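You operate a simulated robot arm through the tools that you are given. There is no shell and no other tool. Be economical: measure what you need, move in short steps, check, and stop when the job is done.

The job below is to be done with a simulated two-armed robot. You get a single attempt, and the scene is never put back.

JOB
Put one of the pots from the pit bench on the low shelf of the motor bench. Then push the teal drawer shut. Then put the cleaner bottle on the clear part of the motor bench away on the marshal table. Then put the wax pad on the job card on the clear part of the motor bench. Then put the bushing block on the upper shelf of the cart. Keep to this order. Set down upright: pot, cleaner bottle.
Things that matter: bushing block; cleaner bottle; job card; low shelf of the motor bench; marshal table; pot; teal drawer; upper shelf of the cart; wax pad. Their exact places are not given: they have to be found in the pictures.

Only the result counts: the job must be done as asked and must still hold three seconds after the hand-in. Knocking over, shifting, dropping, spilling or breaking anything else fails it.

ROBOT AND FRAMES
Two 6-joint arms with two-finger parallel grippers on one trunk, on a base that drives. Base frame: it is fixed to the floor where the robot stands at the start and does not move with it; the origin is under the middle of the robot, x ahead of it, y to its left, z up. Units: m, degrees, N and s.
The left shoulder is at the start at [0.05, 0.17, 1.278], the right one opposite. Each reaches about 1.092 m from its shoulder. Places, roughly: bushing block (6x9x4 cm) [-3.9, -1.8, 0.8]; cleaner bottle [0.5, 1.25, 1]; job card [0.5, 1.5, 0.75]; low shelf of the motor bench [0.5, 1.5, 0.4]; marshal table [-2.5, -4.3, 0.7]; pot [0.75, -0.5, 0.75]; teal drawer [0.3, 0.9, 0.7]; upper shelf of the cart (18x30 cm) [-2.3, 1.18, 0.48]; wax pad (3x3x5 cm) [0.5, 1.2, 0.9]. Payload 1.57 kg a hand.
The TCP of each hand is the grasp point between the finger pads, 0.03 m short of the fingertips. In the tool frame z runs along the fingers and y along their closing line. The gripper opens to 0.08 m. The fingers are 0.017 m wide and 0.012 m thick; the gripper's body (0.04 by 0.082 m) begins 0.08 m behind the TCP.
Orientation is that of the tool frame in the base frame, as a unit quaternion [x, y, z, w]. With the fingers straight down and closing along the base's y, the tool's x points along the base's -x, its y along +y and its z along -z.

CONTROLS
- The arms move only by the tool nudge_tool. It takes "left_deltas", "right_deltas" or both (then of equal length, played together; a hand with none holds still); each is text: rows parted by semicolons, each of 7 numbers parted by spaces: the shift along the base's x, y, z in m, then the turn, a rotation vector about the base's x, y, z in degrees, then the gripper command, from -1 (shut) to 1 (fully open), values between in proportion. In form: x y z wx wy wz claw; .... A call has 1 to 12 rows; each row is the pose to reach, as a shift and turn from the pose commanded when the call began. Rows are played at 5 a second. More than 0.05 m and 8.6 degrees between two rows, or a gripper value outside its range, and nothing of the call is played. Where a pose cannot be reached the arm comes as near as it can. A force on the tool above 40 N (or 10 N above the force at the start of the call, whichever is more), or a blocked arm, ends the call early, and 0.2 s more pass. Each finger travels about 0.072 m/s and halts on what it meets, pressing with about 23 N; the grip force reading is that of the motor and also rises with nothing between the fingers. The clock runs only during rows and for 0.2 s after the last one: add rows that repeat a pose to give the fingers time. It gives the time, the measured TCP pose, the force on the tool (base axes), the opening and the grip force at its end, in the units of the frame above (readings bear some noise), with the torque about the TCP (base axes, N m) and any sound that the robot's microphone picked up, and new pictures: "pictures" is both (left out), scene, wrist or none (wrist: the cameras of the hands that moved).
- Cameras (640 x 400 px; columns grow to the right, rows downward): "scene" is now at [0.0251, 0.0207, 1.8383]; the picture's right is [0.30, -0.95, 0.00], its down [-0.81, -0.26, -0.53] and it looks along [0.51, 0.16, -0.85] (base axes); focal length 280 px, centre (320, 200). "left" rides on the left gripper at [0.072, 0.007, -0.122] in its tool frame; the picture's right is [-0.09, 1.00, 0.00], its down [-0.84, -0.08, -0.54] and it looks along [-0.54, -0.05, 0.84] (tool axes); focal length 238 px, centre (320, 200). "right" rides on the right gripper at [0.072, -0.007, -0.122] in its tool frame; the picture's right is [0.09, 1.00, 0.00], its down [-0.84, 0.08, -0.54] and it looks along [-0.54, 0.05, 0.84] (tool axes); focal length 238 px, centre (320, 200).
- raise_lower(by): slides the trunk up (or, below 0, down) by that many m; the arms and the scene camera ride with it, the base frame stays. It gives what a move gives, with no picture.
- roll_base(legs): drives the robot by 1 to 6 legs, each [ahead, left, turn to the left] in m, m and degrees, along the robot's own axes; the way and the turn of a leg run together, so that a leg with both is an arc; at most 1.5 m and 180 degrees a leg. The arms and the cameras ride along, it lands a little off, and it stops where it bumps. It gives what a move gives, and a new picture of the scene camera.
- pan_tilt(pan, tilt): turns the head with the scene camera to pan (to the left, within 86 degrees either way) and tilt (down, from -29 to 69), counted from straight ahead of the robot. It gives what a move gives, and a new picture of the scene camera.
- point_at(camera, pixels): for up to 12 pixels [column, row] of the newest picture of that camera ("zoom" is the newest enlarged one), the place [x, y, z] in the base frame of the surface seen there, good to about 0.002 m. The clock stands still meanwhile.
- close_up(camera, box): a new picture of the part [left, top, right, bottom] of that camera's present view, enlarged. The clock stands still meanwhile.
- close_job(): hands the job in; it is judged then, once.

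Work in short steps. Measure before you move; look again where a grasp or a placing could have gone wrong, and mend it. You have 110 turns and 260 pictures in all, those below and enlarged ones among them. Open the grippers and draw the arms clear of the work before you hand the job in, unless the task says otherwise; then end with one line.

The tools are called after "Request:" by a JSON object that holds its "api" and its "payload". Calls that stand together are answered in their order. nudge_tool: Moves the arms, as the interface text tells. Its arguments: {"type":"object","properties":{"left_deltas":{"type":"string"},"right_deltas":{"type":"string"},"pictures":{"type":"string","enum":["both","scene","wrist","none"]}},"required":[]} The other tools are called the same way: raise_lower (by) slides the trunk up or down; roll_base (legs) drives the base; pan_tilt (pan, tilt) turns the head that bears the scene camera; point_at (camera, pixels) gives the place of the surface under pixels of a picture; close_up (camera, box) takes an enlarged picture of a part of a camera's view; close_job () hands the job in.

At the start:

```text
t: 0.0
left_ee_pos: [0.5006, 0.525, 1.1693]
left_tool_rot: [0.001, 1.0, 0.001, 0.001]
left_ft_force: [0.2, 0.3, 0.4]
left_moment: [-0.01, 0.0, -0.01]
left_finger_gap: 0.08
left_finger_force: 0.1
right_ee_pos: [0.7677, 0.0579, 1.1679]
right_tool_rot: [-0.001, 1.0, 0.001, 0.0]
right_ft_force: [-0.1, -0.3, -0.1]
right_moment: [0.03, 0.03, 0.0]
right_finger_gap: 0.0799
right_finger_force: 0.0
trunk travel left (down, up): [-0.893, 0.077]
robot x, y, heading: [-0.0008, 0.0018, 0.1]
head pan, tilt: [17.6, 57.8]
```

scene: 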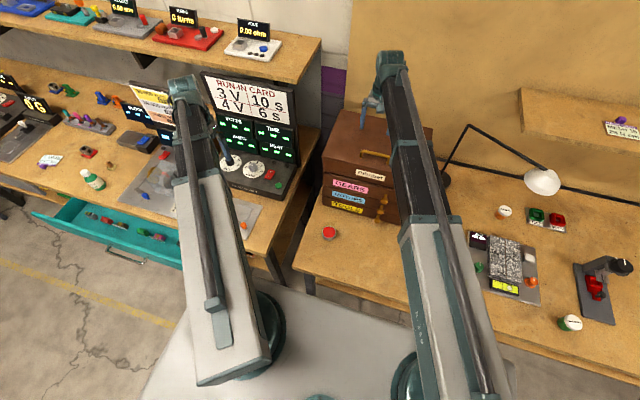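
right: 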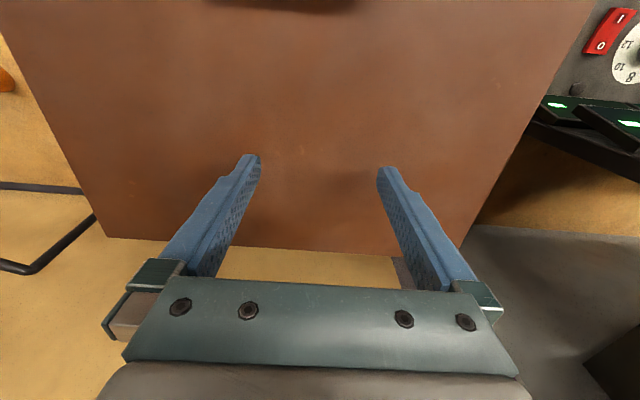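
left: 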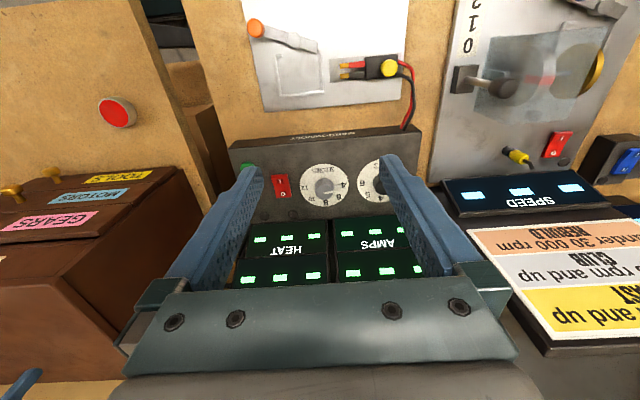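

The scene shows the motor bench on the left with the open teal drawer, and the pit bench on the right with pots near (505,211) and (570,322). I turn the head right and look at the pit bench first.

Request:
{"api": "pan_tilt", "payload": {"pan": -30, "tilt": 50}}

```text
t: 1.1
left_ee_pos: [0.5011, 0.5249, 1.1677]
left_tool_rot: [0.0, 1.0, 0.0, 0.0]
left_ft_force: [-0.8, 0.2, -0.6]
left_moment: [0.01, 0.01, 0.0]
left_finger_gap: 0.0798
left_finger_force: 0.0
right_ee_pos: [0.7679, 0.0585, 1.1672]
right_tool_rot: [0.0, 1.0, 0.0, 0.0]
right_ft_force: [0.3, 0.4, -0.1]
right_moment: [0.01, 0.01, 0.0]
right_finger_gap: 0.0799
right_finger_force: 0.1
trunk travel left (down, up): [-0.893, 0.077]
robot x, y, heading: [-0.0008, 0.0041, -0.0]
head pan, tilt: [-30.0, 50.0]
```

scene: 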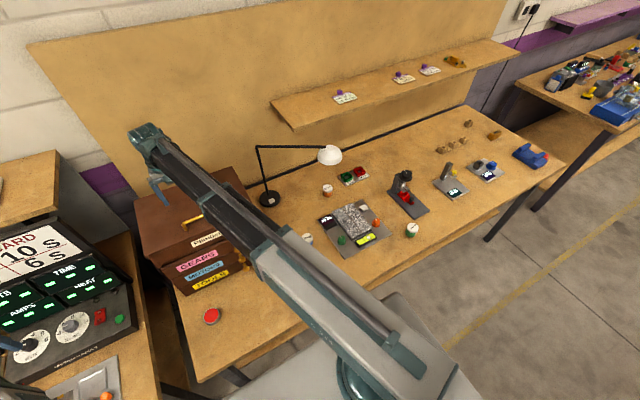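

The pots appear at (327,190), (307,238) and (411,230). I enlarge and measure them.

Request:
{"api": "close_up", "payload": {"camera": "scene", "box": [280, 150, 480, 275]}}

Request:
{"api": "point_at", "payload": {"camera": "scene", "pixels": [[327, 187], [327, 196], [411, 226], [411, 236], [307, 238], [380, 270], [300, 310]]}}

Request:
{"api": "pan_tilt", "payload": {"pan": 60, "tilt": 45}}

```text
3.20 times, centred on (380, 212) of scene
```

zoom: 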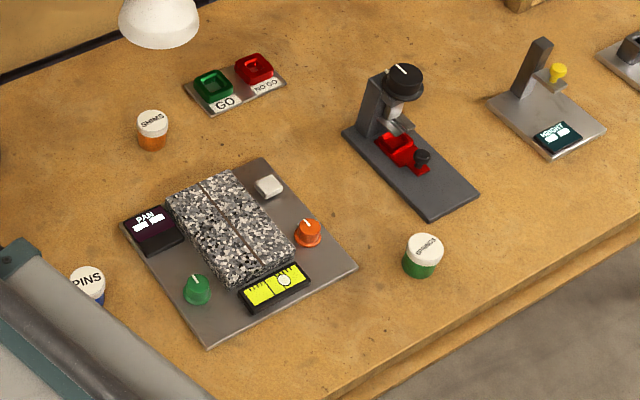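

```text
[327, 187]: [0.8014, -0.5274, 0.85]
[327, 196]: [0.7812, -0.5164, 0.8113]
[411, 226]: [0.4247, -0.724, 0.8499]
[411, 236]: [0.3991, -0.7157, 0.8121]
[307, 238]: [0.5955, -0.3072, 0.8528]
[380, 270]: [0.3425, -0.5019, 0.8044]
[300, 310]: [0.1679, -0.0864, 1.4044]
```

```text
t: 2.8
left_ee_pos: [0.5009, 0.5251, 1.1672]
left_tool_rot: [0.0, 1.0, 0.0, 0.0]
left_ft_force: [0.4, -0.1, -0.1]
left_moment: [0.0, 0.0, 0.0]
left_finger_gap: 0.0799
left_finger_force: 0.0
right_ee_pos: [0.7696, 0.0577, 1.1677]
right_tool_rot: [0.0, 1.0, 0.0, 0.0]
right_ft_force: [-1.0, -0.1, 0.1]
right_moment: [-0.03, -0.01, -0.02]
right_finger_gap: 0.0798
right_finger_force: 0.0
trunk travel left (down, up): [-0.893, 0.077]
robot x, y, heading: [-0.0022, 0.003, -0.2]
head pan, tilt: [60.0, 45.0]
```

scene: 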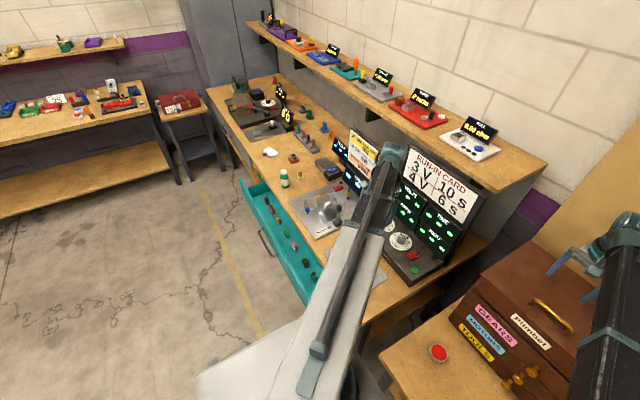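

The motor bench with its open drawer runs along y. I enlarge it and measure key points.

Request:
{"api": "close_up", "payload": {"camera": "scene", "box": [200, 70, 400, 195]}}

Request:
{"api": "close_up", "payload": {"camera": "scene", "box": [200, 150, 400, 320]}}

Request:
{"api": "point_at", "payload": {"camera": "scene", "pixels": [[284, 172], [284, 184], [270, 153], [238, 194], [262, 183], [310, 305], [318, 297], [265, 242], [290, 160], [230, 105], [340, 290], [364, 345]]}}

```text
3.20 times, centred on (300, 132) of scene
```

zoom: 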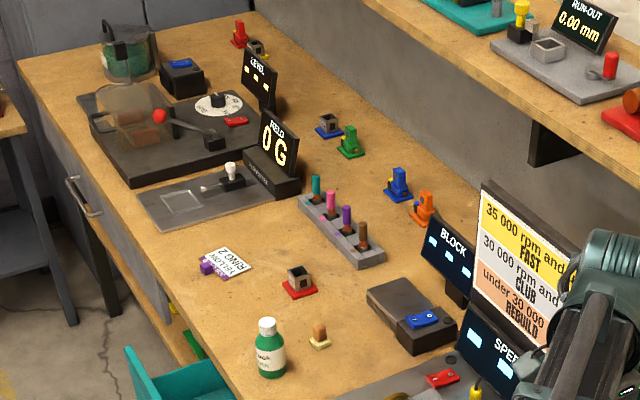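

```text
2.35 times, centred on (300, 235) of scene
```

zoom: 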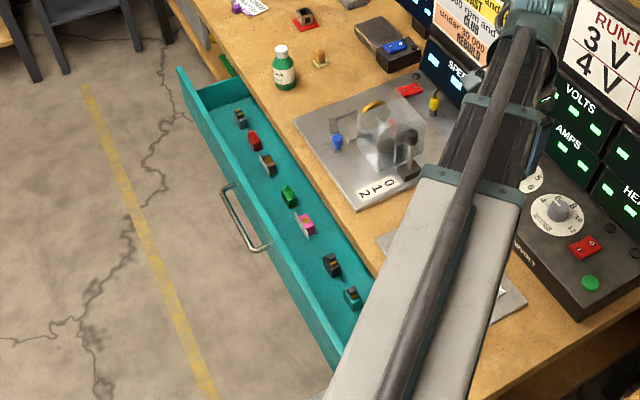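

```text
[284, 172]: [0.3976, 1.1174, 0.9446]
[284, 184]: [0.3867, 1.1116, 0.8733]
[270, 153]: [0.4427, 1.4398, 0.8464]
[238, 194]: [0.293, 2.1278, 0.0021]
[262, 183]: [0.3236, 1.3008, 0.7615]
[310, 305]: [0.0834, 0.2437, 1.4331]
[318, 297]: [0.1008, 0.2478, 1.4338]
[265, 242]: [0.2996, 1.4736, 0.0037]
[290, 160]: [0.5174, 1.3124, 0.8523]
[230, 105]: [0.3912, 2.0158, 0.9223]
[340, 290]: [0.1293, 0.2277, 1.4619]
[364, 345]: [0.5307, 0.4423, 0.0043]
```

Pots are white-lidded: pins, shims, springs; the springs pot near [0.42,-0.725] stands free by the front edge. I bring the right hand back and right, pitching the fingers 45° forward so that the same grip suits the low shelf.

Request:
{"api": "nudge_tool", "payload": {"right_deltas": "-0.035 -0.032 0 0 -3.75 0 1; -0.07 -0.064 0 0 -7.5 0 1; -0.105 -0.096 0 0 -11.25 0 1; -0.14 -0.128 0 0 -15 0 1; -0.175 -0.16 0 0 -18.75 0 1; -0.21 -0.192 0 0 -22.5 0 1; -0.245 -0.224 0 0 -26.25 0 1; -0.28 -0.256 0 0 -30 0 1; -0.315 -0.288 0 0 -33.75 0 1; -0.35 -0.32 0 0 -37.5 0 1; -0.385 -0.352 0 0 -41.25 0 1; -0.42 -0.384 0 0 -45 0 1", "pictures": "none"}}

Request:
{"api": "pan_tilt", "payload": {"pan": -50, "tilt": 50}}

```text
t: 3.7
left_ee_pos: [0.5018, 0.525, 1.169]
left_tool_rot: [-0.001, 1.0, 0.001, -0.001]
left_ft_force: [-0.6, -0.2, 0.5]
left_moment: [0.03, -0.07, -0.01]
left_finger_gap: 0.08
left_finger_force: 0.0
right_ee_pos: [0.6663, -0.0402, 1.1746]
right_tool_rot: [0.003, 0.992, 0.008, 0.122]
right_ft_force: [14.1, 2.5, -1.3]
right_moment: [0.02, -0.36, -0.59]
right_finger_gap: 0.0801
right_finger_force: 0.0
right hand out of reach, approached as far as the arm can: row 3, 4
trunk travel left (down, up): [-0.893, 0.077]
robot x, y, heading: [0.0011, 0.0001, 0.2]
head pan, tilt: [60.0, 45.0]
stopped in row 4 (right hand): the force on the tool passed its limit at 75 N (the readings are from after the stop); the commanded pose is now the measured one
```

```text
t: 5.6
left_ee_pos: [0.5016, 0.5236, 1.167]
left_tool_rot: [-0.001, 1.0, 0.0, -0.001]
left_ft_force: [-0.6, -0.7, -0.3]
left_moment: [0.01, -0.02, -0.03]
left_finger_gap: 0.0798
left_finger_force: 0.1
right_ee_pos: [0.6662, -0.0416, 1.1738]
right_tool_rot: [0.003, 0.992, 0.007, 0.122]
right_ft_force: [19.3, -0.3, 13.2]
right_moment: [0.48, -0.45, -0.82]
right_finger_gap: 0.0801
right_finger_force: 0.1
trunk travel left (down, up): [-0.893, 0.077]
robot x, y, heading: [0.0013, -0.002, 0.1]
head pan, tilt: [-50.0, 50.0]
```

scene: 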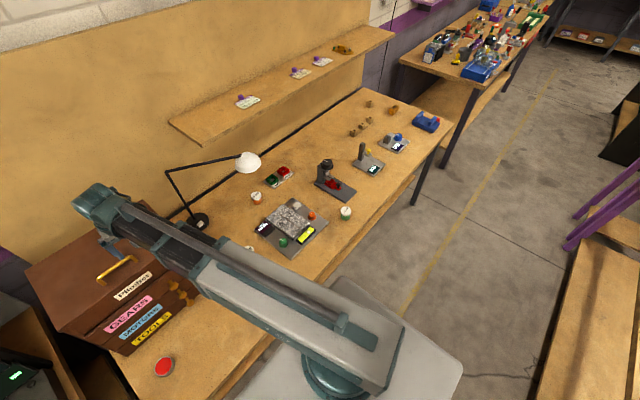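

The right hand stopped against something after 0.1 m (force +x). I look at the right wrist camera and the hand's surroundings.

Request:
{"api": "close_up", "payload": {"camera": "right", "box": [0, 0, 640, 400]}}

Request:
{"api": "close_up", "payload": {"camera": "scene", "box": [20, 150, 260, 350]}}

Request:
{"api": "point_at", "payload": {"camera": "scene", "pixels": [[60, 250], [100, 250], [140, 235], [120, 300], [95, 200]]}}

```text
1.00 times, centred on (320, 200) of right (not enlarged: the box is as wide or as high as the picture)
```

zoom: 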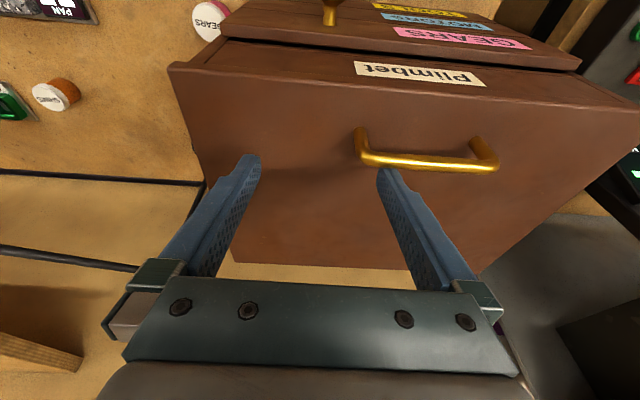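

```text
2.00 times, centred on (140, 250) of scene
```

zoom: 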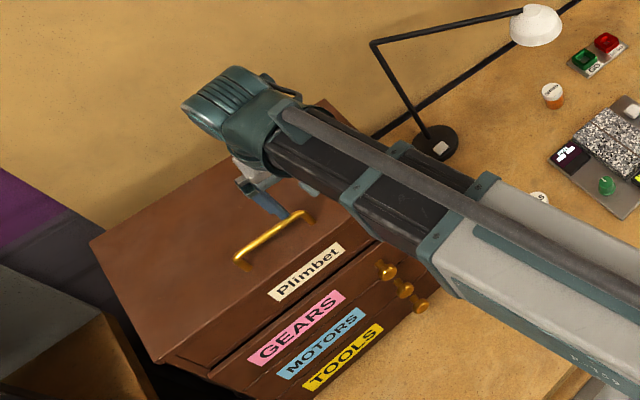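

```text
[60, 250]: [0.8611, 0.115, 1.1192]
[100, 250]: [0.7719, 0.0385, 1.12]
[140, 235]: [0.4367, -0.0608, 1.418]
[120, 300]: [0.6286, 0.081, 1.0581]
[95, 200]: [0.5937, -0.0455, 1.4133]
```

A finger met the brass handle on top of the cabinet (top z 1.12). I ease off +x and lift straight up, then look again.

Request:
{"api": "nudge_tool", "payload": {"right_deltas": "0.015 0.005 0 0 0 0 1; 0.015 0.005 0.04 0 0 0 1; 0.015 0.005 0.08 0 0 0 1; 0.015 0.005 0.12 0 0 0 1", "pictures": "both"}}

```text
t: 6.6
left_ee_pos: [0.5, 0.5247, 1.1676]
left_tool_rot: [-0.001, 1.0, 0.0, 0.0]
left_ft_force: [1.0, -1.1, 0.0]
left_moment: [0.03, 0.01, -0.02]
left_finger_gap: 0.08
left_finger_force: 0.0
right_ee_pos: [0.6799, -0.0371, 1.1742]
right_tool_rot: [0.002, 0.993, 0.008, 0.12]
right_ft_force: [0.4, -0.8, 0.2]
right_moment: [0.03, -0.02, -0.01]
right_finger_gap: 0.0799
right_finger_force: 0.1
right hand out of reach, approached as far as the arm can: row 2, 3, 4
trunk travel left (down, up): [-0.893, 0.077]
robot x, y, heading: [0.0024, 0.001, 0.3]
head pan, tilt: [-50.0, 50.0]
```

scene: 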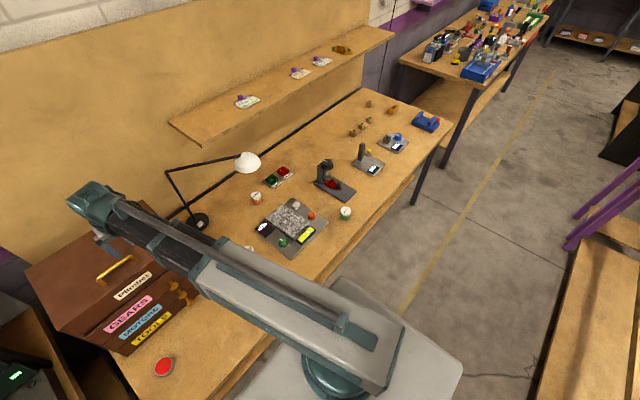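
right: 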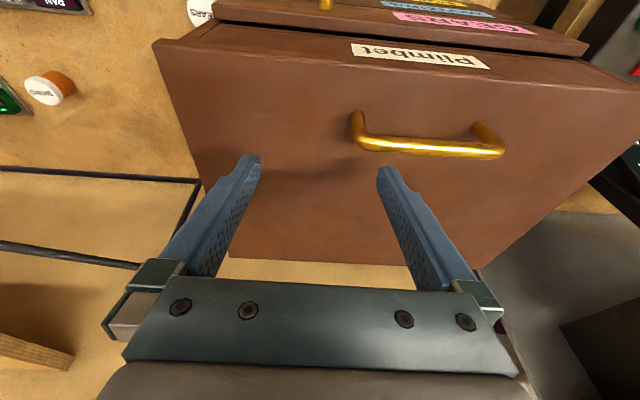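

Free of the handle, the arm cannot raise the hand further in this pose; I raise the trunk by 0.07 m instead.

Request:
{"api": "raise_lower", "payload": {"by": 0.07}}

Request:
{"api": "nudge_tool", "payload": {"right_deltas": "-0.04 -0.02 0 0 0 0 1; -0.08 -0.04 0 0 0 0 1; -0.12 -0.06 0 0 0 0 1; -0.16 -0.08 0 0 0 0 1; -0.2 -0.10 0 0 0 0 1", "pictures": "both"}}

```text
t: 7.7
left_ee_pos: [0.5008, 0.5243, 1.2372]
left_tool_rot: [0.0, 1.0, -0.001, 0.0]
left_ft_force: [-0.5, -0.2, 0.2]
left_moment: [0.0, -0.01, 0.01]
left_finger_gap: 0.0799
left_finger_force: 0.0
right_ee_pos: [0.6789, -0.0363, 1.2436]
right_tool_rot: [0.003, 0.993, 0.007, 0.12]
right_ft_force: [-0.6, 0.3, -0.5]
right_moment: [0.0, 0.04, 0.01]
right_finger_gap: 0.08
right_finger_force: 0.0
trunk travel left (down, up): [-0.963, 0.007]
robot x, y, heading: [-0.0006, 0.0002, 0.2]
head pan, tilt: [-50.0, 50.0]
```

```text
t: 8.9
left_ee_pos: [0.5007, 0.5243, 1.2371]
left_tool_rot: [-0.001, 1.0, -0.001, 0.0]
left_ft_force: [-0.1, -0.3, -0.7]
left_moment: [0.02, 0.01, 0.02]
left_finger_gap: 0.0801
left_finger_force: 0.1
right_ee_pos: [0.5097, -0.1288, 1.2428]
right_tool_rot: [0.003, 0.993, 0.008, 0.119]
right_ft_force: [-1.0, 0.1, 0.0]
right_moment: [0.01, 0.05, -0.02]
right_finger_gap: 0.0803
right_finger_force: 0.0
right hand out of reach, approached as far as the arm can: row 5
trunk travel left (down, up): [-0.963, 0.007]
robot x, y, heading: [0.0006, -0.0005, 0.3]
head pan, tilt: [-50.0, 50.0]
```

scene: 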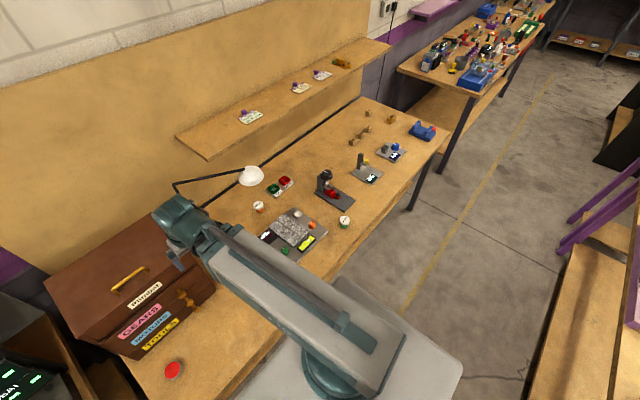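
right: 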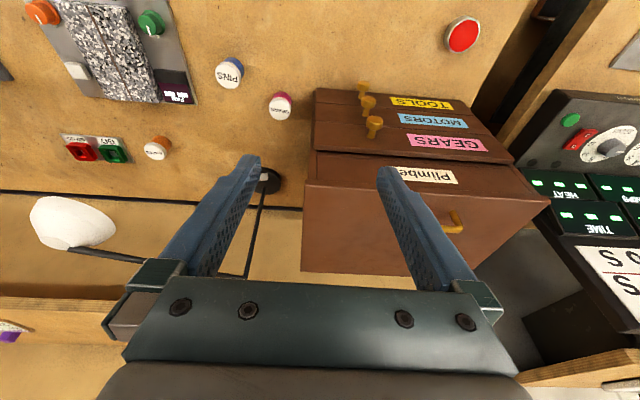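

Clear of the cabinet. Next I move right and down while completing the pitch; only low items lie beneath.

Request:
{"api": "nudge_tool", "payload": {"right_deltas": "-0.01 -0.04 -0.02 0 -4 0 1; -0.02 -0.08 -0.04 0 -8 0 1; -0.03 -0.12 -0.06 0 -12 0 1; -0.04 -0.16 -0.08 0 -16 0 1; -0.05 -0.2 -0.1 0 -20 0 1; -0.06 -0.24 -0.12 0 -24 0 1; -0.07 -0.28 -0.14 0 -28 0 1; -0.08 -0.32 -0.16 0 -31 0 1; -0.1 -0.36 -0.17 0 -31 0 1; -0.12 -0.4 -0.17 0 -31 0 1", "pictures": "both"}}

```text
t: 11.1
left_ee_pos: [0.4994, 0.524, 1.2384]
left_tool_rot: [-0.001, 1.0, 0.0, 0.0]
left_ft_force: [-0.3, -0.3, -0.3]
left_moment: [0.0, -0.03, -0.03]
left_finger_gap: 0.0803
left_finger_force: 0.1
right_ee_pos: [0.3957, -0.5298, 1.3008]
right_tool_rot: [0.001, 0.925, 0.007, 0.381]
right_ft_force: [-0.4, 0.5, 0.0]
right_moment: [-0.01, -0.04, 0.03]
right_finger_gap: 0.0797
right_finger_force: 0.1
right hand out of reach, approached as far as the arm can: row 1, 2, 3, 4, 5, 6, 7, 8, 9, 10
trunk travel left (down, up): [-0.963, 0.007]
robot x, y, heading: [-0.0027, -0.0002, 0.0]
head pan, tilt: [-50.0, 50.0]
```

scene: 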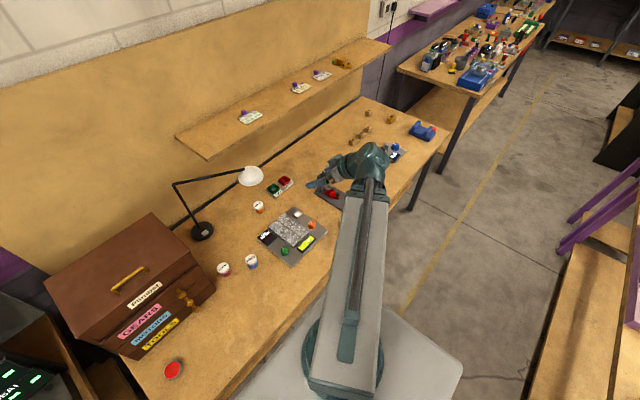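
right: 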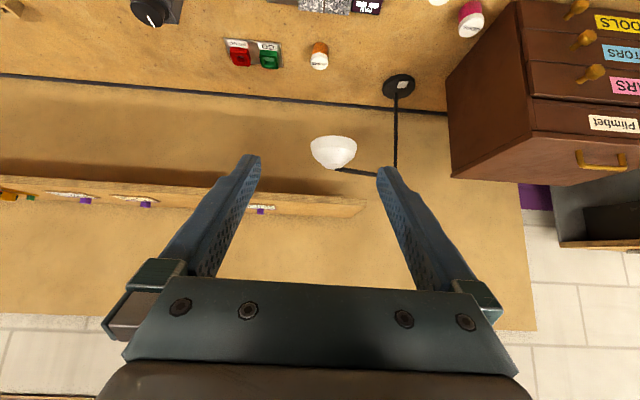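

The arm seems to be a telescoping one with a minimum wrist radius (~0.42 m), so the robot should stand further back. I check what lies to the right/behind before driving.

Request:
{"api": "point_at", "payload": {"camera": "scene", "pixels": [[560, 290], [570, 245], [620, 150], [480, 320], [405, 210], [345, 222], [345, 219], [250, 262]]}}

Request:
{"api": "pan_tilt", "payload": {"pan": -86, "tilt": 40}}

Request:
{"api": "pan_tilt", "payload": {"pan": 86, "tilt": 30}}

```text
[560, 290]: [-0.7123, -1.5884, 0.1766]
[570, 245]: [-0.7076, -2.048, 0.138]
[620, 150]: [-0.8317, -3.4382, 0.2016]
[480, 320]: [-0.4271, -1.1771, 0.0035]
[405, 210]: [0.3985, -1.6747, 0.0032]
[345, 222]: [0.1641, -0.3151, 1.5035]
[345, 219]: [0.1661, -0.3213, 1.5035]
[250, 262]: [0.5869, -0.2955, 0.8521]
```

```text
t: 12.1
left_ee_pos: [0.5004, 0.5238, 1.2388]
left_tool_rot: [-0.001, 1.0, -0.001, 0.0]
left_ft_force: [-0.7, 0.3, -0.4]
left_moment: [-0.04, 0.0, 0.02]
left_finger_gap: 0.0802
left_finger_force: 0.1
right_ee_pos: [0.398, -0.5299, 1.3016]
right_tool_rot: [0.001, 0.925, 0.008, 0.381]
right_ft_force: [0.2, 1.3, 0.9]
right_moment: [-0.01, -0.02, 0.02]
right_finger_gap: 0.0799
right_finger_force: 0.0
trunk travel left (down, up): [-0.963, 0.007]
robot x, y, heading: [-0.0001, -0.0008, 0.1]
head pan, tilt: [-85.9, 40.0]
```

scene: 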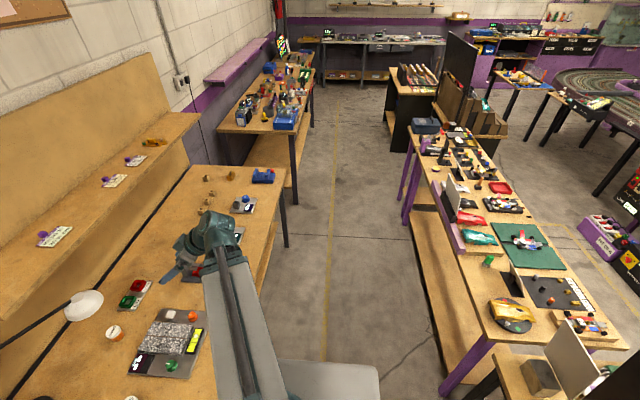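

```text
t: 14.7
left_ee_pos: [0.5, 0.5249, 1.2374]
left_tool_rot: [0.0, 1.0, 0.0, 0.0]
left_ft_force: [1.1, 0.2, 0.2]
left_moment: [0.0, 0.01, -0.01]
left_finger_gap: 0.0799
left_finger_force: 0.0
right_ee_pos: [0.3984, -0.5306, 1.2994]
right_tool_rot: [0.001, 0.925, 0.008, 0.38]
right_ft_force: [0.3, -0.7, 0.5]
right_moment: [0.01, 0.01, 0.02]
right_finger_gap: 0.0799
right_finger_force: 0.0
trunk travel left (down, up): [-0.963, 0.007]
robot x, y, heading: [0.0011, 0.002, 0.3]
head pan, tilt: [85.9, 30.0]
```

scene: 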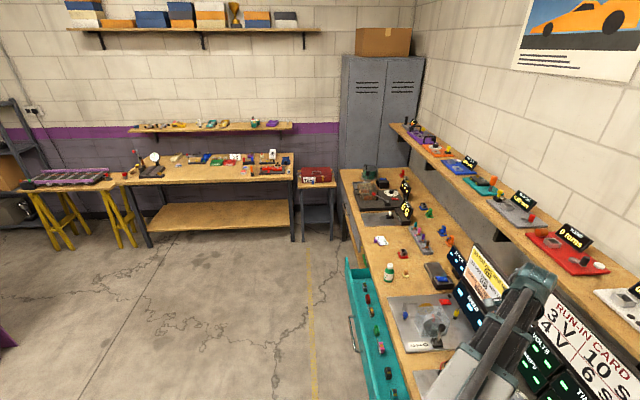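

Before driving back, I check where the stool-like item at the lower right of the right-hand view stands.

Request:
{"api": "pan_tilt", "payload": {"pan": -86, "tilt": 65}}

Request:
{"api": "point_at", "payload": {"camera": "scene", "pixels": [[450, 100], [480, 200], [560, 200], [400, 250], [300, 250], [600, 300], [560, 350]]}}

```text
t: 17.3
left_ee_pos: [0.4993, 0.5252, 1.2377]
left_tool_rot: [-0.001, 1.0, 0.0, 0.0]
left_ft_force: [0.8, 0.6, 0.1]
left_moment: [0.0, -0.02, -0.03]
left_finger_gap: 0.0801
left_finger_force: 0.1
right_ee_pos: [0.3976, -0.5294, 1.302]
right_tool_rot: [0.001, 0.925, 0.009, 0.38]
right_ft_force: [0.5, 0.1, -0.2]
right_moment: [0.0, -0.01, -0.03]
right_finger_gap: 0.08
right_finger_force: 0.1
trunk travel left (down, up): [-0.963, 0.007]
robot x, y, heading: [0.0038, -0.0029, -0.1]
head pan, tilt: [-85.9, 65.0]
```

scene: 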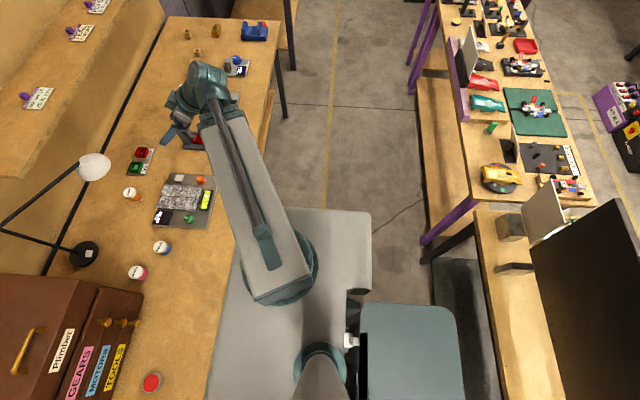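

```text
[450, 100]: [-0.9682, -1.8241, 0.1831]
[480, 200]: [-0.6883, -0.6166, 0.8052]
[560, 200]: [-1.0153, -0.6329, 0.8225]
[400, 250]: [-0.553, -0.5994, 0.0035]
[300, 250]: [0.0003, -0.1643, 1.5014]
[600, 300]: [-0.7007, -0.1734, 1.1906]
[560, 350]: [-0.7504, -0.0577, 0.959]
```

A bench lies close behind (x≈-0.69), so I stay put; the springs pot's wrist target is in fact ~0.68 m from the shoulder. I move the hand on to [0.31,-0.73,1.06].

Request:
{"api": "nudge_tool", "payload": {"right_deltas": "0 -0.04 -0.01 0 0 0 1; -0.01 -0.08 -0.04 0 0 0 1; -0.03 -0.12 -0.06 0 0 0 1; -0.05 -0.15 -0.09 0 0 0 1; -0.07 -0.18 -0.12 0 0 0 1; -0.085 -0.195 -0.16 0 0 0 1; -0.085 -0.2 -0.2 0 0 0 1; -0.085 -0.2 -0.24 0 0 0 1", "pictures": "both"}}

```text
refused: row 2 steps farther than a row can; nothing moved
```

Row spacing was slightly too large; I shorten the steps.

Request:
{"api": "nudge_tool", "payload": {"right_deltas": "0 -0.04 -0.01 0 0 0 1; -0.01 -0.08 -0.03 0 0 0 1; -0.03 -0.115 -0.05 0 0 0 1; -0.05 -0.145 -0.08 0 0 0 1; -0.065 -0.175 -0.11 0 0 0 1; -0.08 -0.195 -0.15 0 0 0 1; -0.085 -0.2 -0.19 0 0 0 1; -0.085 -0.2 -0.24 0 0 0 1", "pictures": "both"}}

```text
t: 19.1
left_ee_pos: [0.5012, 0.525, 1.2386]
left_tool_rot: [-0.001, 1.0, 0.0, -0.001]
left_ft_force: [-0.2, 0.8, 0.4]
left_moment: [0.02, 0.01, -0.01]
left_finger_gap: 0.08
left_finger_force: 0.1
right_ee_pos: [0.3115, -0.7192, 1.3016]
right_tool_rot: [0.0, 0.925, 0.008, 0.381]
right_ft_force: [-0.3, 0.7, -0.4]
right_moment: [0.02, 0.0, -0.01]
right_finger_gap: 0.0802
right_finger_force: 0.0
right hand out of reach, approached as far as the arm can: row 1, 2, 3, 4, 5, 6, 7, 8
trunk travel left (down, up): [-0.963, 0.007]
robot x, y, heading: [-0.0032, 0.0008, 0.2]
head pan, tilt: [-85.9, 65.0]
```

scene: 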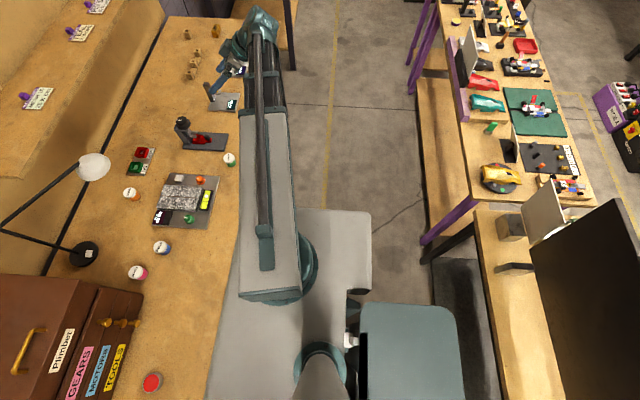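
right: 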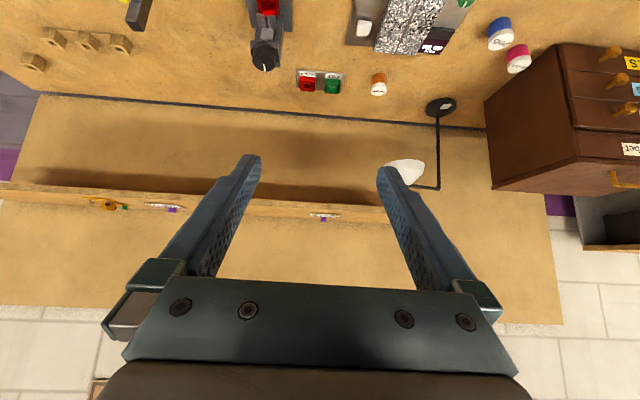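

The height of the right hand never followed; I test whether the left hand can change z on its own at all (3 cm down, free air).

Request:
{"api": "nudge_tool", "payload": {"left_deltas": "0 0 -0.03 0 0 0 1; 0 0 -0.03 0 0 0 1", "pictures": "none"}}

```text
t: 19.7
left_ee_pos: [0.4995, 0.5243, 1.2381]
left_tool_rot: [-0.001, 1.0, 0.001, -0.001]
left_ft_force: [1.1, 0.3, 0.0]
left_moment: [-0.01, -0.02, -0.05]
left_finger_gap: 0.0802
left_finger_force: 0.0
left hand out of reach, approached as far as the arm can: row 1, 2
right_ee_pos: [0.3117, -0.7193, 1.3015]
right_tool_rot: [0.001, 0.924, 0.007, 0.381]
right_ft_force: [0.2, -0.3, -0.1]
right_moment: [0.0, 0.02, 0.03]
right_finger_gap: 0.0801
right_finger_force: 0.0
trunk travel left (down, up): [-0.963, 0.007]
robot x, y, heading: [0.0026, -0.0013, 0.1]
head pan, tilt: [-85.9, 65.0]
```

Confirmed: hand height comes only from the trunk, both hands together (wrist ≈ shoulder+0.108). I measure the platform and bench edges, so lowering stays clear.

Request:
{"api": "point_at", "payload": {"camera": "scene", "pixels": [[340, 260], [230, 330], [215, 390], [410, 340], [450, 390], [245, 200], [225, 300], [262, 150], [229, 157], [229, 163], [240, 98], [215, 104]]}}

Request:
{"api": "pan_tilt", "payload": {"pan": 50, "tilt": 65}}

```text
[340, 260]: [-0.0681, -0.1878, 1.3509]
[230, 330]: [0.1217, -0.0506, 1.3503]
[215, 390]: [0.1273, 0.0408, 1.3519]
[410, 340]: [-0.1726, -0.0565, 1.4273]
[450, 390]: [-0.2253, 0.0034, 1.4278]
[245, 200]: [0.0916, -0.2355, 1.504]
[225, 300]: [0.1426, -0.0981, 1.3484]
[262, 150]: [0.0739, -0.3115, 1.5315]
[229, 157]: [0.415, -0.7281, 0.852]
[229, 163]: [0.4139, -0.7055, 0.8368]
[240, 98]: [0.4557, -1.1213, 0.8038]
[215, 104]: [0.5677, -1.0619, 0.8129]
```

```text
t: 21.9
left_ee_pos: [0.501, 0.524, 1.2385]
left_tool_rot: [-0.001, 1.0, 0.0, 0.0]
left_ft_force: [0.1, -0.4, -1.1]
left_moment: [-0.02, -0.03, -0.02]
left_finger_gap: 0.08
left_finger_force: 0.0
right_ee_pos: [0.3104, -0.7193, 1.3014]
right_tool_rot: [0.002, 0.924, 0.007, 0.381]
right_ft_force: [0.1, 0.2, 0.4]
right_moment: [0.03, -0.05, 0.01]
right_finger_gap: 0.08
right_finger_force: 0.0
trunk travel left (down, up): [-0.963, 0.007]
robot x, y, heading: [-0.0, -0.0012, 0.0]
head pan, tilt: [50.0, 65.0]
```

scene: 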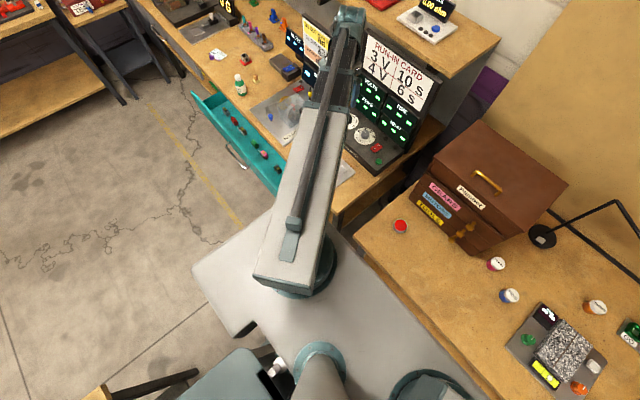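

I measure the drawer, the motor-bench end and the item at the lower left, to pick a parking place for the left hand.

Request:
{"api": "point_at", "payload": {"camera": "scene", "pixels": [[100, 393], [185, 375], [196, 97], [272, 188], [235, 153], [345, 230], [205, 265], [440, 120], [375, 215], [345, 200]]}}

```text
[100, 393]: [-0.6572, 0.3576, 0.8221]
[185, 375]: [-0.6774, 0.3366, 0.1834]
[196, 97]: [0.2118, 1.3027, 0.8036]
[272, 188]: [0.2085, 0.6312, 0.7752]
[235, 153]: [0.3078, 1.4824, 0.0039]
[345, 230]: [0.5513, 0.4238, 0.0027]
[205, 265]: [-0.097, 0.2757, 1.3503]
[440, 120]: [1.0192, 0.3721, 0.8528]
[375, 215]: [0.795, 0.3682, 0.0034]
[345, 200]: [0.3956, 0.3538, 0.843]
```

The left hand parks over the free floor at [-0.05,0.72], while the right goes over the springs pot ([0.415,-0.728], lid top 0.852).

Request:
{"api": "nudge_tool", "payload": {"left_deltas": "-0.045 0.016 0 0 0 0 1; -0.09 0.032 0 0 0 0 1; -0.135 0.048 0 0 0 0 1; -0.18 0.064 0 0 0 0 1; -0.225 0.08 0 0 0 0 1; -0.27 0.096 0 0 0 0 1; -0.315 0.112 0 0 0 0 1; -0.36 0.128 0 0 0 0 1; -0.405 0.144 0 0 0 0 1; -0.45 0.16 0 0 0 0 1; -0.495 0.176 0 0 0 0 1; -0.54 0.19 0 0 0 0 1", "right_deltas": "0.01 0 0 0 0 0 1; 0.02 0 0 0 0 0 1; 0.03 0 0 0 0 0 1; 0.04 0 0 0 0 0 1; 0.05 0 0 0 0 0 1; 0.06 0 0 0 0 0 1; 0.07 0 0 0 0 0 1; 0.08 -0.009 0 0 0 0 1; 0.09 -0.009 0 0 0 0 1; 0.1 -0.009 0 0 0 0 1; 0.104 -0.009 0 0 0 0 1; 0.104 -0.009 0 0 0 0 1", "pictures": "none"}}

Request:
{"api": "raise_lower", "payload": {"by": -0.3}}

Request:
{"api": "close_up", "payload": {"camera": "right", "box": [0, 0, 640, 400]}}

Request:
{"api": "pan_tilt", "payload": {"pan": -55, "tilt": 45}}

```text
t: 24.5
left_ee_pos: [-0.0398, 0.7169, 1.2372]
left_tool_rot: [0.0, 1.0, 0.0, 0.0]
left_ft_force: [-0.2, -0.5, 0.2]
left_moment: [0.0, 0.01, -0.03]
left_finger_gap: 0.08
left_finger_force: 0.0
right_ee_pos: [0.4145, -0.7321, 1.3018]
right_tool_rot: [0.002, 0.924, 0.007, 0.382]
right_ft_force: [0.9, -0.6, -0.1]
right_moment: [-0.01, 0.01, -0.03]
right_finger_gap: 0.0798
right_finger_force: 0.0
right hand out of reach, approached as far as the arm can: row 4, 6, 7, 8, 9, 10, 11, 12
trunk travel left (down, up): [-0.963, 0.007]
robot x, y, heading: [0.0023, 0.0043, -0.2]
head pan, tilt: [50.0, 65.0]
```

```text
t: 27.5
left_ee_pos: [-0.0383, 0.7151, 0.938]
left_tool_rot: [-0.001, 1.0, 0.0, 0.001]
left_ft_force: [-0.5, 1.0, 0.1]
left_moment: [-0.02, 0.01, -0.01]
left_finger_gap: 0.08
left_finger_force: 0.0
right_ee_pos: [0.4143, -0.7332, 1.0015]
right_tool_rot: [0.001, 0.925, 0.008, 0.381]
right_ft_force: [0.1, -0.5, -0.6]
right_moment: [0.02, 0.06, 0.01]
right_finger_gap: 0.0802
right_finger_force: 0.1
trunk travel left (down, up): [-0.663, 0.307]
robot x, y, heading: [0.0006, -0.0007, 0.1]
head pan, tilt: [50.0, 65.0]
```

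```text
1.00 times, centred on (320, 200) of right (not enlarged: the box is as wide or as high as the picture)
```

zoom: 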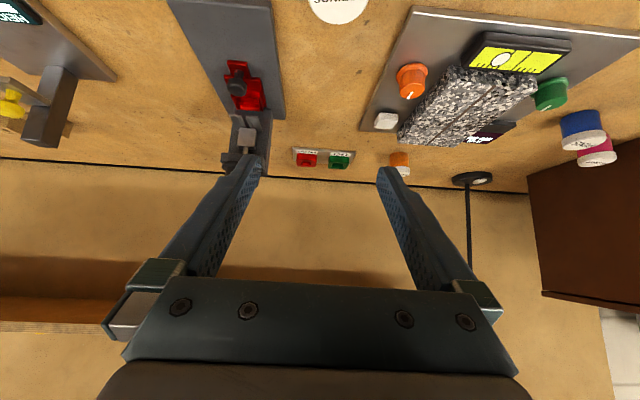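

```text
t: 29.3
left_ee_pos: [-0.0398, 0.7167, 0.9383]
left_tool_rot: [-0.001, 1.0, 0.0, 0.0]
left_ft_force: [-0.9, -0.9, 0.0]
left_moment: [-0.01, -0.02, -0.02]
left_finger_gap: 0.0801
left_finger_force: 0.0
right_ee_pos: [0.4153, -0.7326, 1.0018]
right_tool_rot: [0.001, 0.924, 0.007, 0.381]
right_ft_force: [-0.2, -0.2, 0.0]
right_moment: [0.01, 0.0, 0.02]
right_finger_gap: 0.0799
right_finger_force: 0.1
trunk travel left (down, up): [-0.663, 0.307]
robot x, y, heading: [0.0028, -0.0007, -0.1]
head pan, tilt: [-55.0, 45.0]
```

scene: 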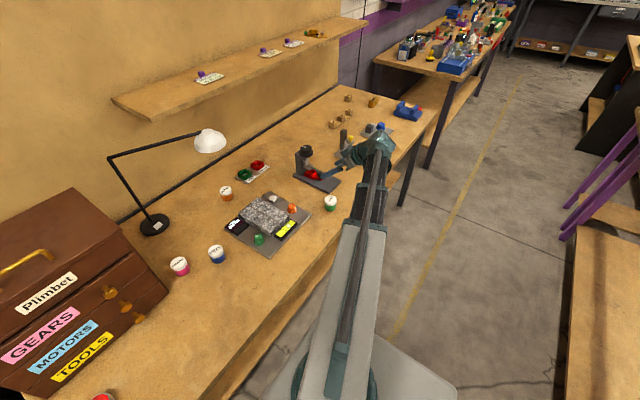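

The springs pot top shows at (338,5) in the wrist view; I measure it for the y alignment before lowering.

Request:
{"api": "point_at", "payload": {"camera": "right", "pixels": [[338, 3], [318, 5], [360, 5]]}}

Request:
{"api": "point_at", "payload": {"camera": "scene", "pixels": [[331, 199], [326, 199], [336, 199], [331, 208], [300, 150], [335, 182]]}}

```text
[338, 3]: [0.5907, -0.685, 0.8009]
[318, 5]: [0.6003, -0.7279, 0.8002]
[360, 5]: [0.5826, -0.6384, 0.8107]
```

```text
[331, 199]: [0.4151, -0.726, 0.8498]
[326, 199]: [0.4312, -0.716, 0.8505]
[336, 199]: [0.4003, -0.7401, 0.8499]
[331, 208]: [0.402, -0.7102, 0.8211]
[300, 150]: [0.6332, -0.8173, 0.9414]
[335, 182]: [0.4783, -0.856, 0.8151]
```

Pot centre ≈[0.416,-0.728], radius 0.021. I shift y by +4 mm, lower to TCP z≈0.837 (fingertips stay 6 mm off the table), and close.

Request:
{"api": "nudge_tool", "payload": {"right_deltas": "0.001 0.0045 0 0 0 0 1; 0.001 0.0045 0 0 0 0 1", "pictures": "none"}}

Request:
{"api": "raise_lower", "payload": {"by": -0.165}}

Request:
{"api": "close_up", "payload": {"camera": "right", "box": [0, 0, 640, 400]}}

```text
t: 29.9
left_ee_pos: [-0.0391, 0.715, 0.9387]
left_tool_rot: [-0.001, 1.0, 0.0, 0.0]
left_ft_force: [-0.1, 0.3, -0.2]
left_moment: [0.0, -0.05, -0.03]
left_finger_gap: 0.08
left_finger_force: 0.0
right_ee_pos: [0.4173, -0.7286, 1.0014]
right_tool_rot: [0.0, 0.924, 0.009, 0.382]
right_ft_force: [-0.2, 0.4, 0.2]
right_moment: [0.02, 0.01, 0.03]
right_finger_gap: 0.0802
right_finger_force: 0.1
trunk travel left (down, up): [-0.663, 0.307]
robot x, y, heading: [0.0005, -0.0003, -0.0]
head pan, tilt: [-55.0, 45.0]
```

```text
t: 31.8
left_ee_pos: [-0.0395, 0.7149, 0.7716]
left_tool_rot: [-0.001, 1.0, 0.0, 0.001]
left_ft_force: [0.0, 0.6, -0.4]
left_moment: [0.0, 0.0, 0.02]
left_finger_gap: 0.0801
left_finger_force: 0.0
right_ee_pos: [0.4158, -0.7291, 0.8373]
right_tool_rot: [0.001, 0.925, 0.007, 0.381]
right_ft_force: [-0.3, -0.1, 0.2]
right_moment: [-0.03, -0.04, 0.03]
right_finger_gap: 0.0799
right_finger_force: 0.0
trunk travel left (down, up): [-0.498, 0.472]
robot x, y, heading: [0.0022, 0.0022, 0.0]
head pan, tilt: [-55.0, 45.0]
```

```text
1.00 times, centred on (320, 200) of right (not enlarged: the box is as wide or as high as the picture)
```

zoom: 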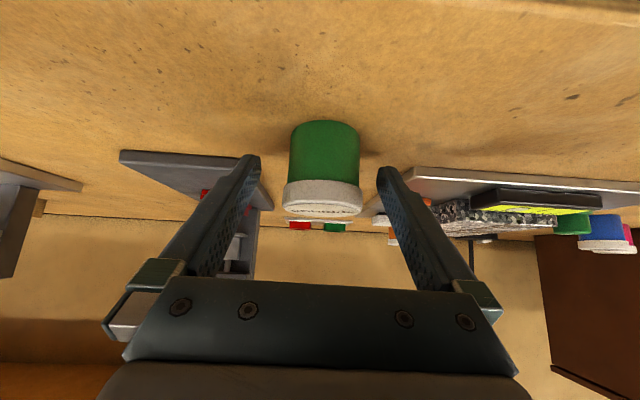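

The pot stands centred between the fingers. I close the gripper.

Request:
{"api": "nudge_tool", "payload": {"right_deltas": "0 0 0 0 0 0 0; 0 0 0 0 0 0 -1; 0 0 0 0 0 0 -1; 0 0 0 0 0 0 -1; 0 0 0 0 0 0 -1", "pictures": "wrist"}}

```text
t: 33.0
left_ee_pos: [-0.0397, 0.7152, 0.7721]
left_tool_rot: [-0.001, 1.0, 0.0, 0.0]
left_ft_force: [-0.7, 0.4, -0.5]
left_moment: [-0.05, -0.02, -0.01]
left_finger_gap: 0.08
left_finger_force: 0.1
right_ee_pos: [0.4161, -0.7291, 0.8367]
right_tool_rot: [0.001, 0.924, 0.008, 0.381]
right_ft_force: [-0.1, -1.6, 1.3]
right_moment: [-0.04, -0.01, -0.01]
right_finger_gap: 0.044
right_finger_force: 22.8
trunk travel left (down, up): [-0.498, 0.472]
robot x, y, heading: [-0.0013, 0.0002, 0.1]
head pan, tilt: [-55.0, 45.0]
```

right: 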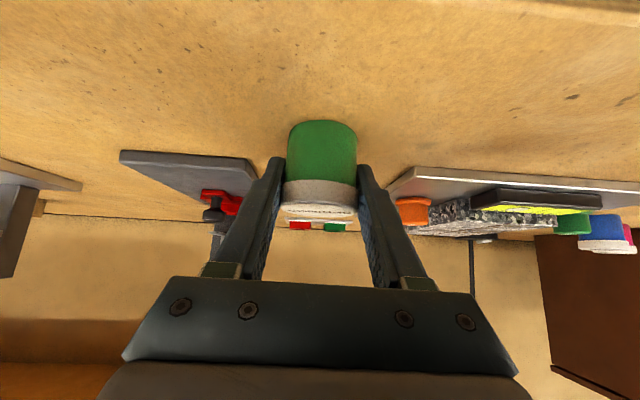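

Gripped (gap 0.044). I lift 0.25 m and draw the right hand back to the robot's right side, over the free floor.

Request:
{"api": "raise_lower", "payload": {"by": 0.25}}

Request:
{"api": "nudge_tool", "payload": {"right_deltas": "-0.045 0 0 0 0 0 -1; -0.09 0 0 0 0 0 -1; -0.135 0 0 0 0 0 -1; -0.18 0 0 0 0 0 -1; -0.225 0 0 0 0 0 -1; -0.27 0 0 0 0 0 -1; -0.315 0 0 0 0 0 -1", "pictures": "wrist"}}

Request:
{"api": "pan_tilt", "payload": {"pan": 86, "tilt": 35}}

```text
t: 35.5
left_ee_pos: [-0.0384, 0.7159, 1.0233]
left_tool_rot: [-0.001, 1.0, 0.001, -0.001]
left_ft_force: [-0.3, 0.9, 0.3]
left_moment: [0.05, 0.02, -0.01]
left_finger_gap: 0.0799
left_finger_force: 0.0
right_ee_pos: [0.4152, -0.729, 1.0869]
right_tool_rot: [0.001, 0.925, 0.007, 0.381]
right_ft_force: [0.1, -0.2, -0.2]
right_moment: [-0.07, 0.05, 0.02]
right_finger_gap: 0.0441
right_finger_force: 22.4
trunk travel left (down, up): [-0.748, 0.222]
robot x, y, heading: [0.0034, 0.0001, 0.3]
head pan, tilt: [-55.0, 45.0]
```

```text
t: 37.1
left_ee_pos: [-0.0391, 0.7159, 1.0225]
left_tool_rot: [0.0, 1.0, 0.0, -0.001]
left_ft_force: [0.0, -0.1, 0.2]
left_moment: [0.01, -0.02, -0.02]
left_finger_gap: 0.0801
left_finger_force: 0.0
right_ee_pos: [0.098, -0.7274, 1.0867]
right_tool_rot: [0.0, 0.925, 0.007, 0.38]
right_ft_force: [-0.7, 1.0, -0.4]
right_moment: [-0.02, -0.02, 0.04]
right_finger_gap: 0.0442
right_finger_force: 22.4
trunk travel left (down, up): [-0.748, 0.222]
robot x, y, heading: [0.0009, 0.0029, -0.0]
head pan, tilt: [-55.0, 45.0]
```

right: 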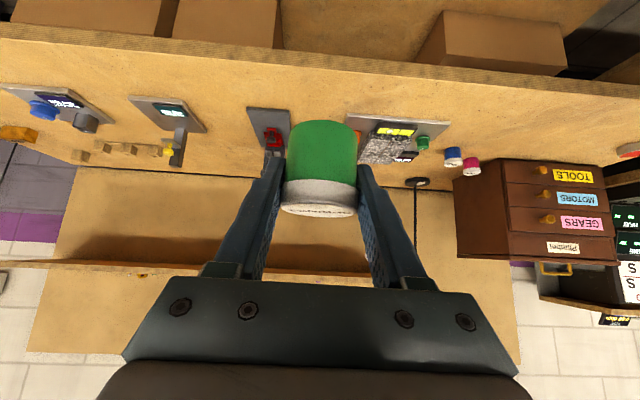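

```text
t: 39.4
left_ee_pos: [-0.0387, 0.715, 1.0222]
left_tool_rot: [0.0, 1.0, -0.001, 0.0]
left_ft_force: [-0.8, -0.3, 0.5]
left_moment: [0.03, 0.0, -0.02]
left_finger_gap: 0.0802
left_finger_force: 0.1
right_ee_pos: [0.0991, -0.7274, 1.0858]
right_tool_rot: [0.001, 0.925, 0.007, 0.38]
right_ft_force: [-0.3, 0.0, 0.0]
right_moment: [-0.03, 0.0, 0.01]
right_finger_gap: 0.044
right_finger_force: 23.2
trunk travel left (down, up): [-0.748, 0.222]
robot x, y, heading: [-0.0006, -0.0004, 0.2]
head pan, tilt: [85.9, 35.0]
```

scene: 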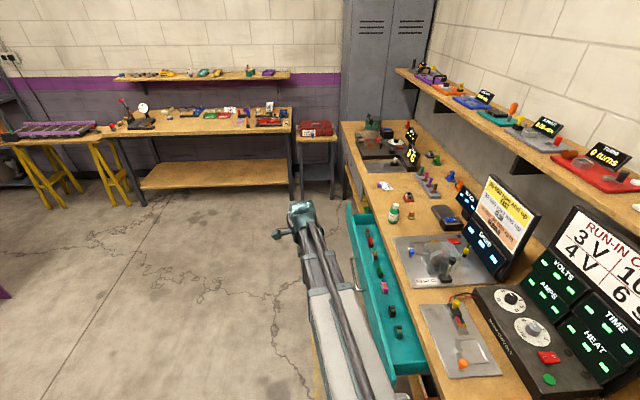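

I measure the layout of the motor bench, drawer and far bench in this view, and enlarge the clear part.

Request:
{"api": "point_at", "payload": {"camera": "scene", "pixels": [[303, 138], [292, 150], [150, 195], [349, 212], [395, 370], [345, 150], [380, 220], [394, 207], [394, 218], [408, 197], [385, 185], [416, 340]]}}

Request:
{"api": "close_up", "payload": {"camera": "scene", "box": [330, 110, 490, 210]}}

Request:
{"api": "close_up", "payload": {"camera": "scene", "box": [320, 180, 480, 280]}}

```text
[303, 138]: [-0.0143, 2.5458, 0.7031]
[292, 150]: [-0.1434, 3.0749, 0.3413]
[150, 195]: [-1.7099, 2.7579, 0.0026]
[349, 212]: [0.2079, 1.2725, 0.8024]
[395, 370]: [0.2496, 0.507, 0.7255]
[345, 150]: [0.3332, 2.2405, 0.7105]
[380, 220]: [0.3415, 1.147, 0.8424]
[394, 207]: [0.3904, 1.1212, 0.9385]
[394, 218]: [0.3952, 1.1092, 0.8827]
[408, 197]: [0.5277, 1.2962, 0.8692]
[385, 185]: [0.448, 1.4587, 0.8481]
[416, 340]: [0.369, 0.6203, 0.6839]
```

```text
4.00 times, centred on (410, 160) of scene
```

zoom: 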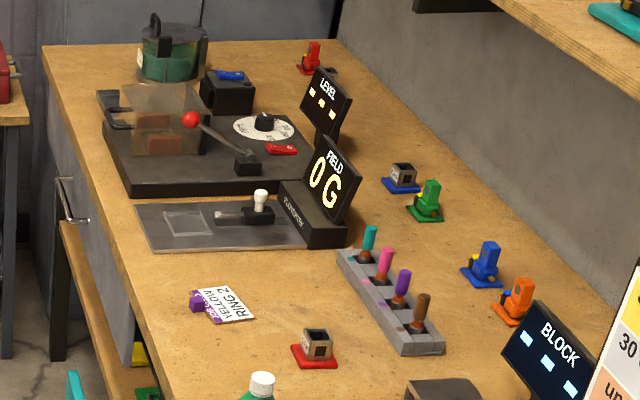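

```text
4.00 times, centred on (400, 230) of scene
```

zoom: 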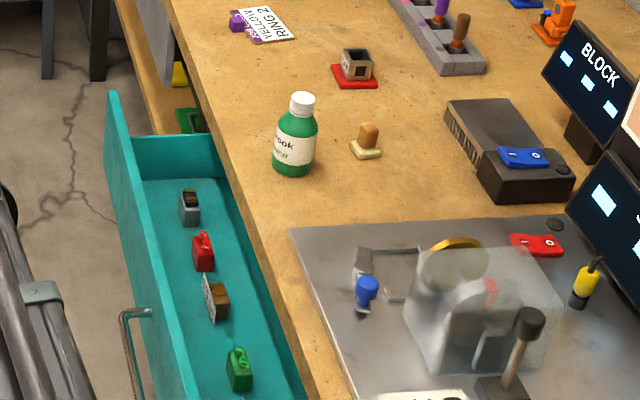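

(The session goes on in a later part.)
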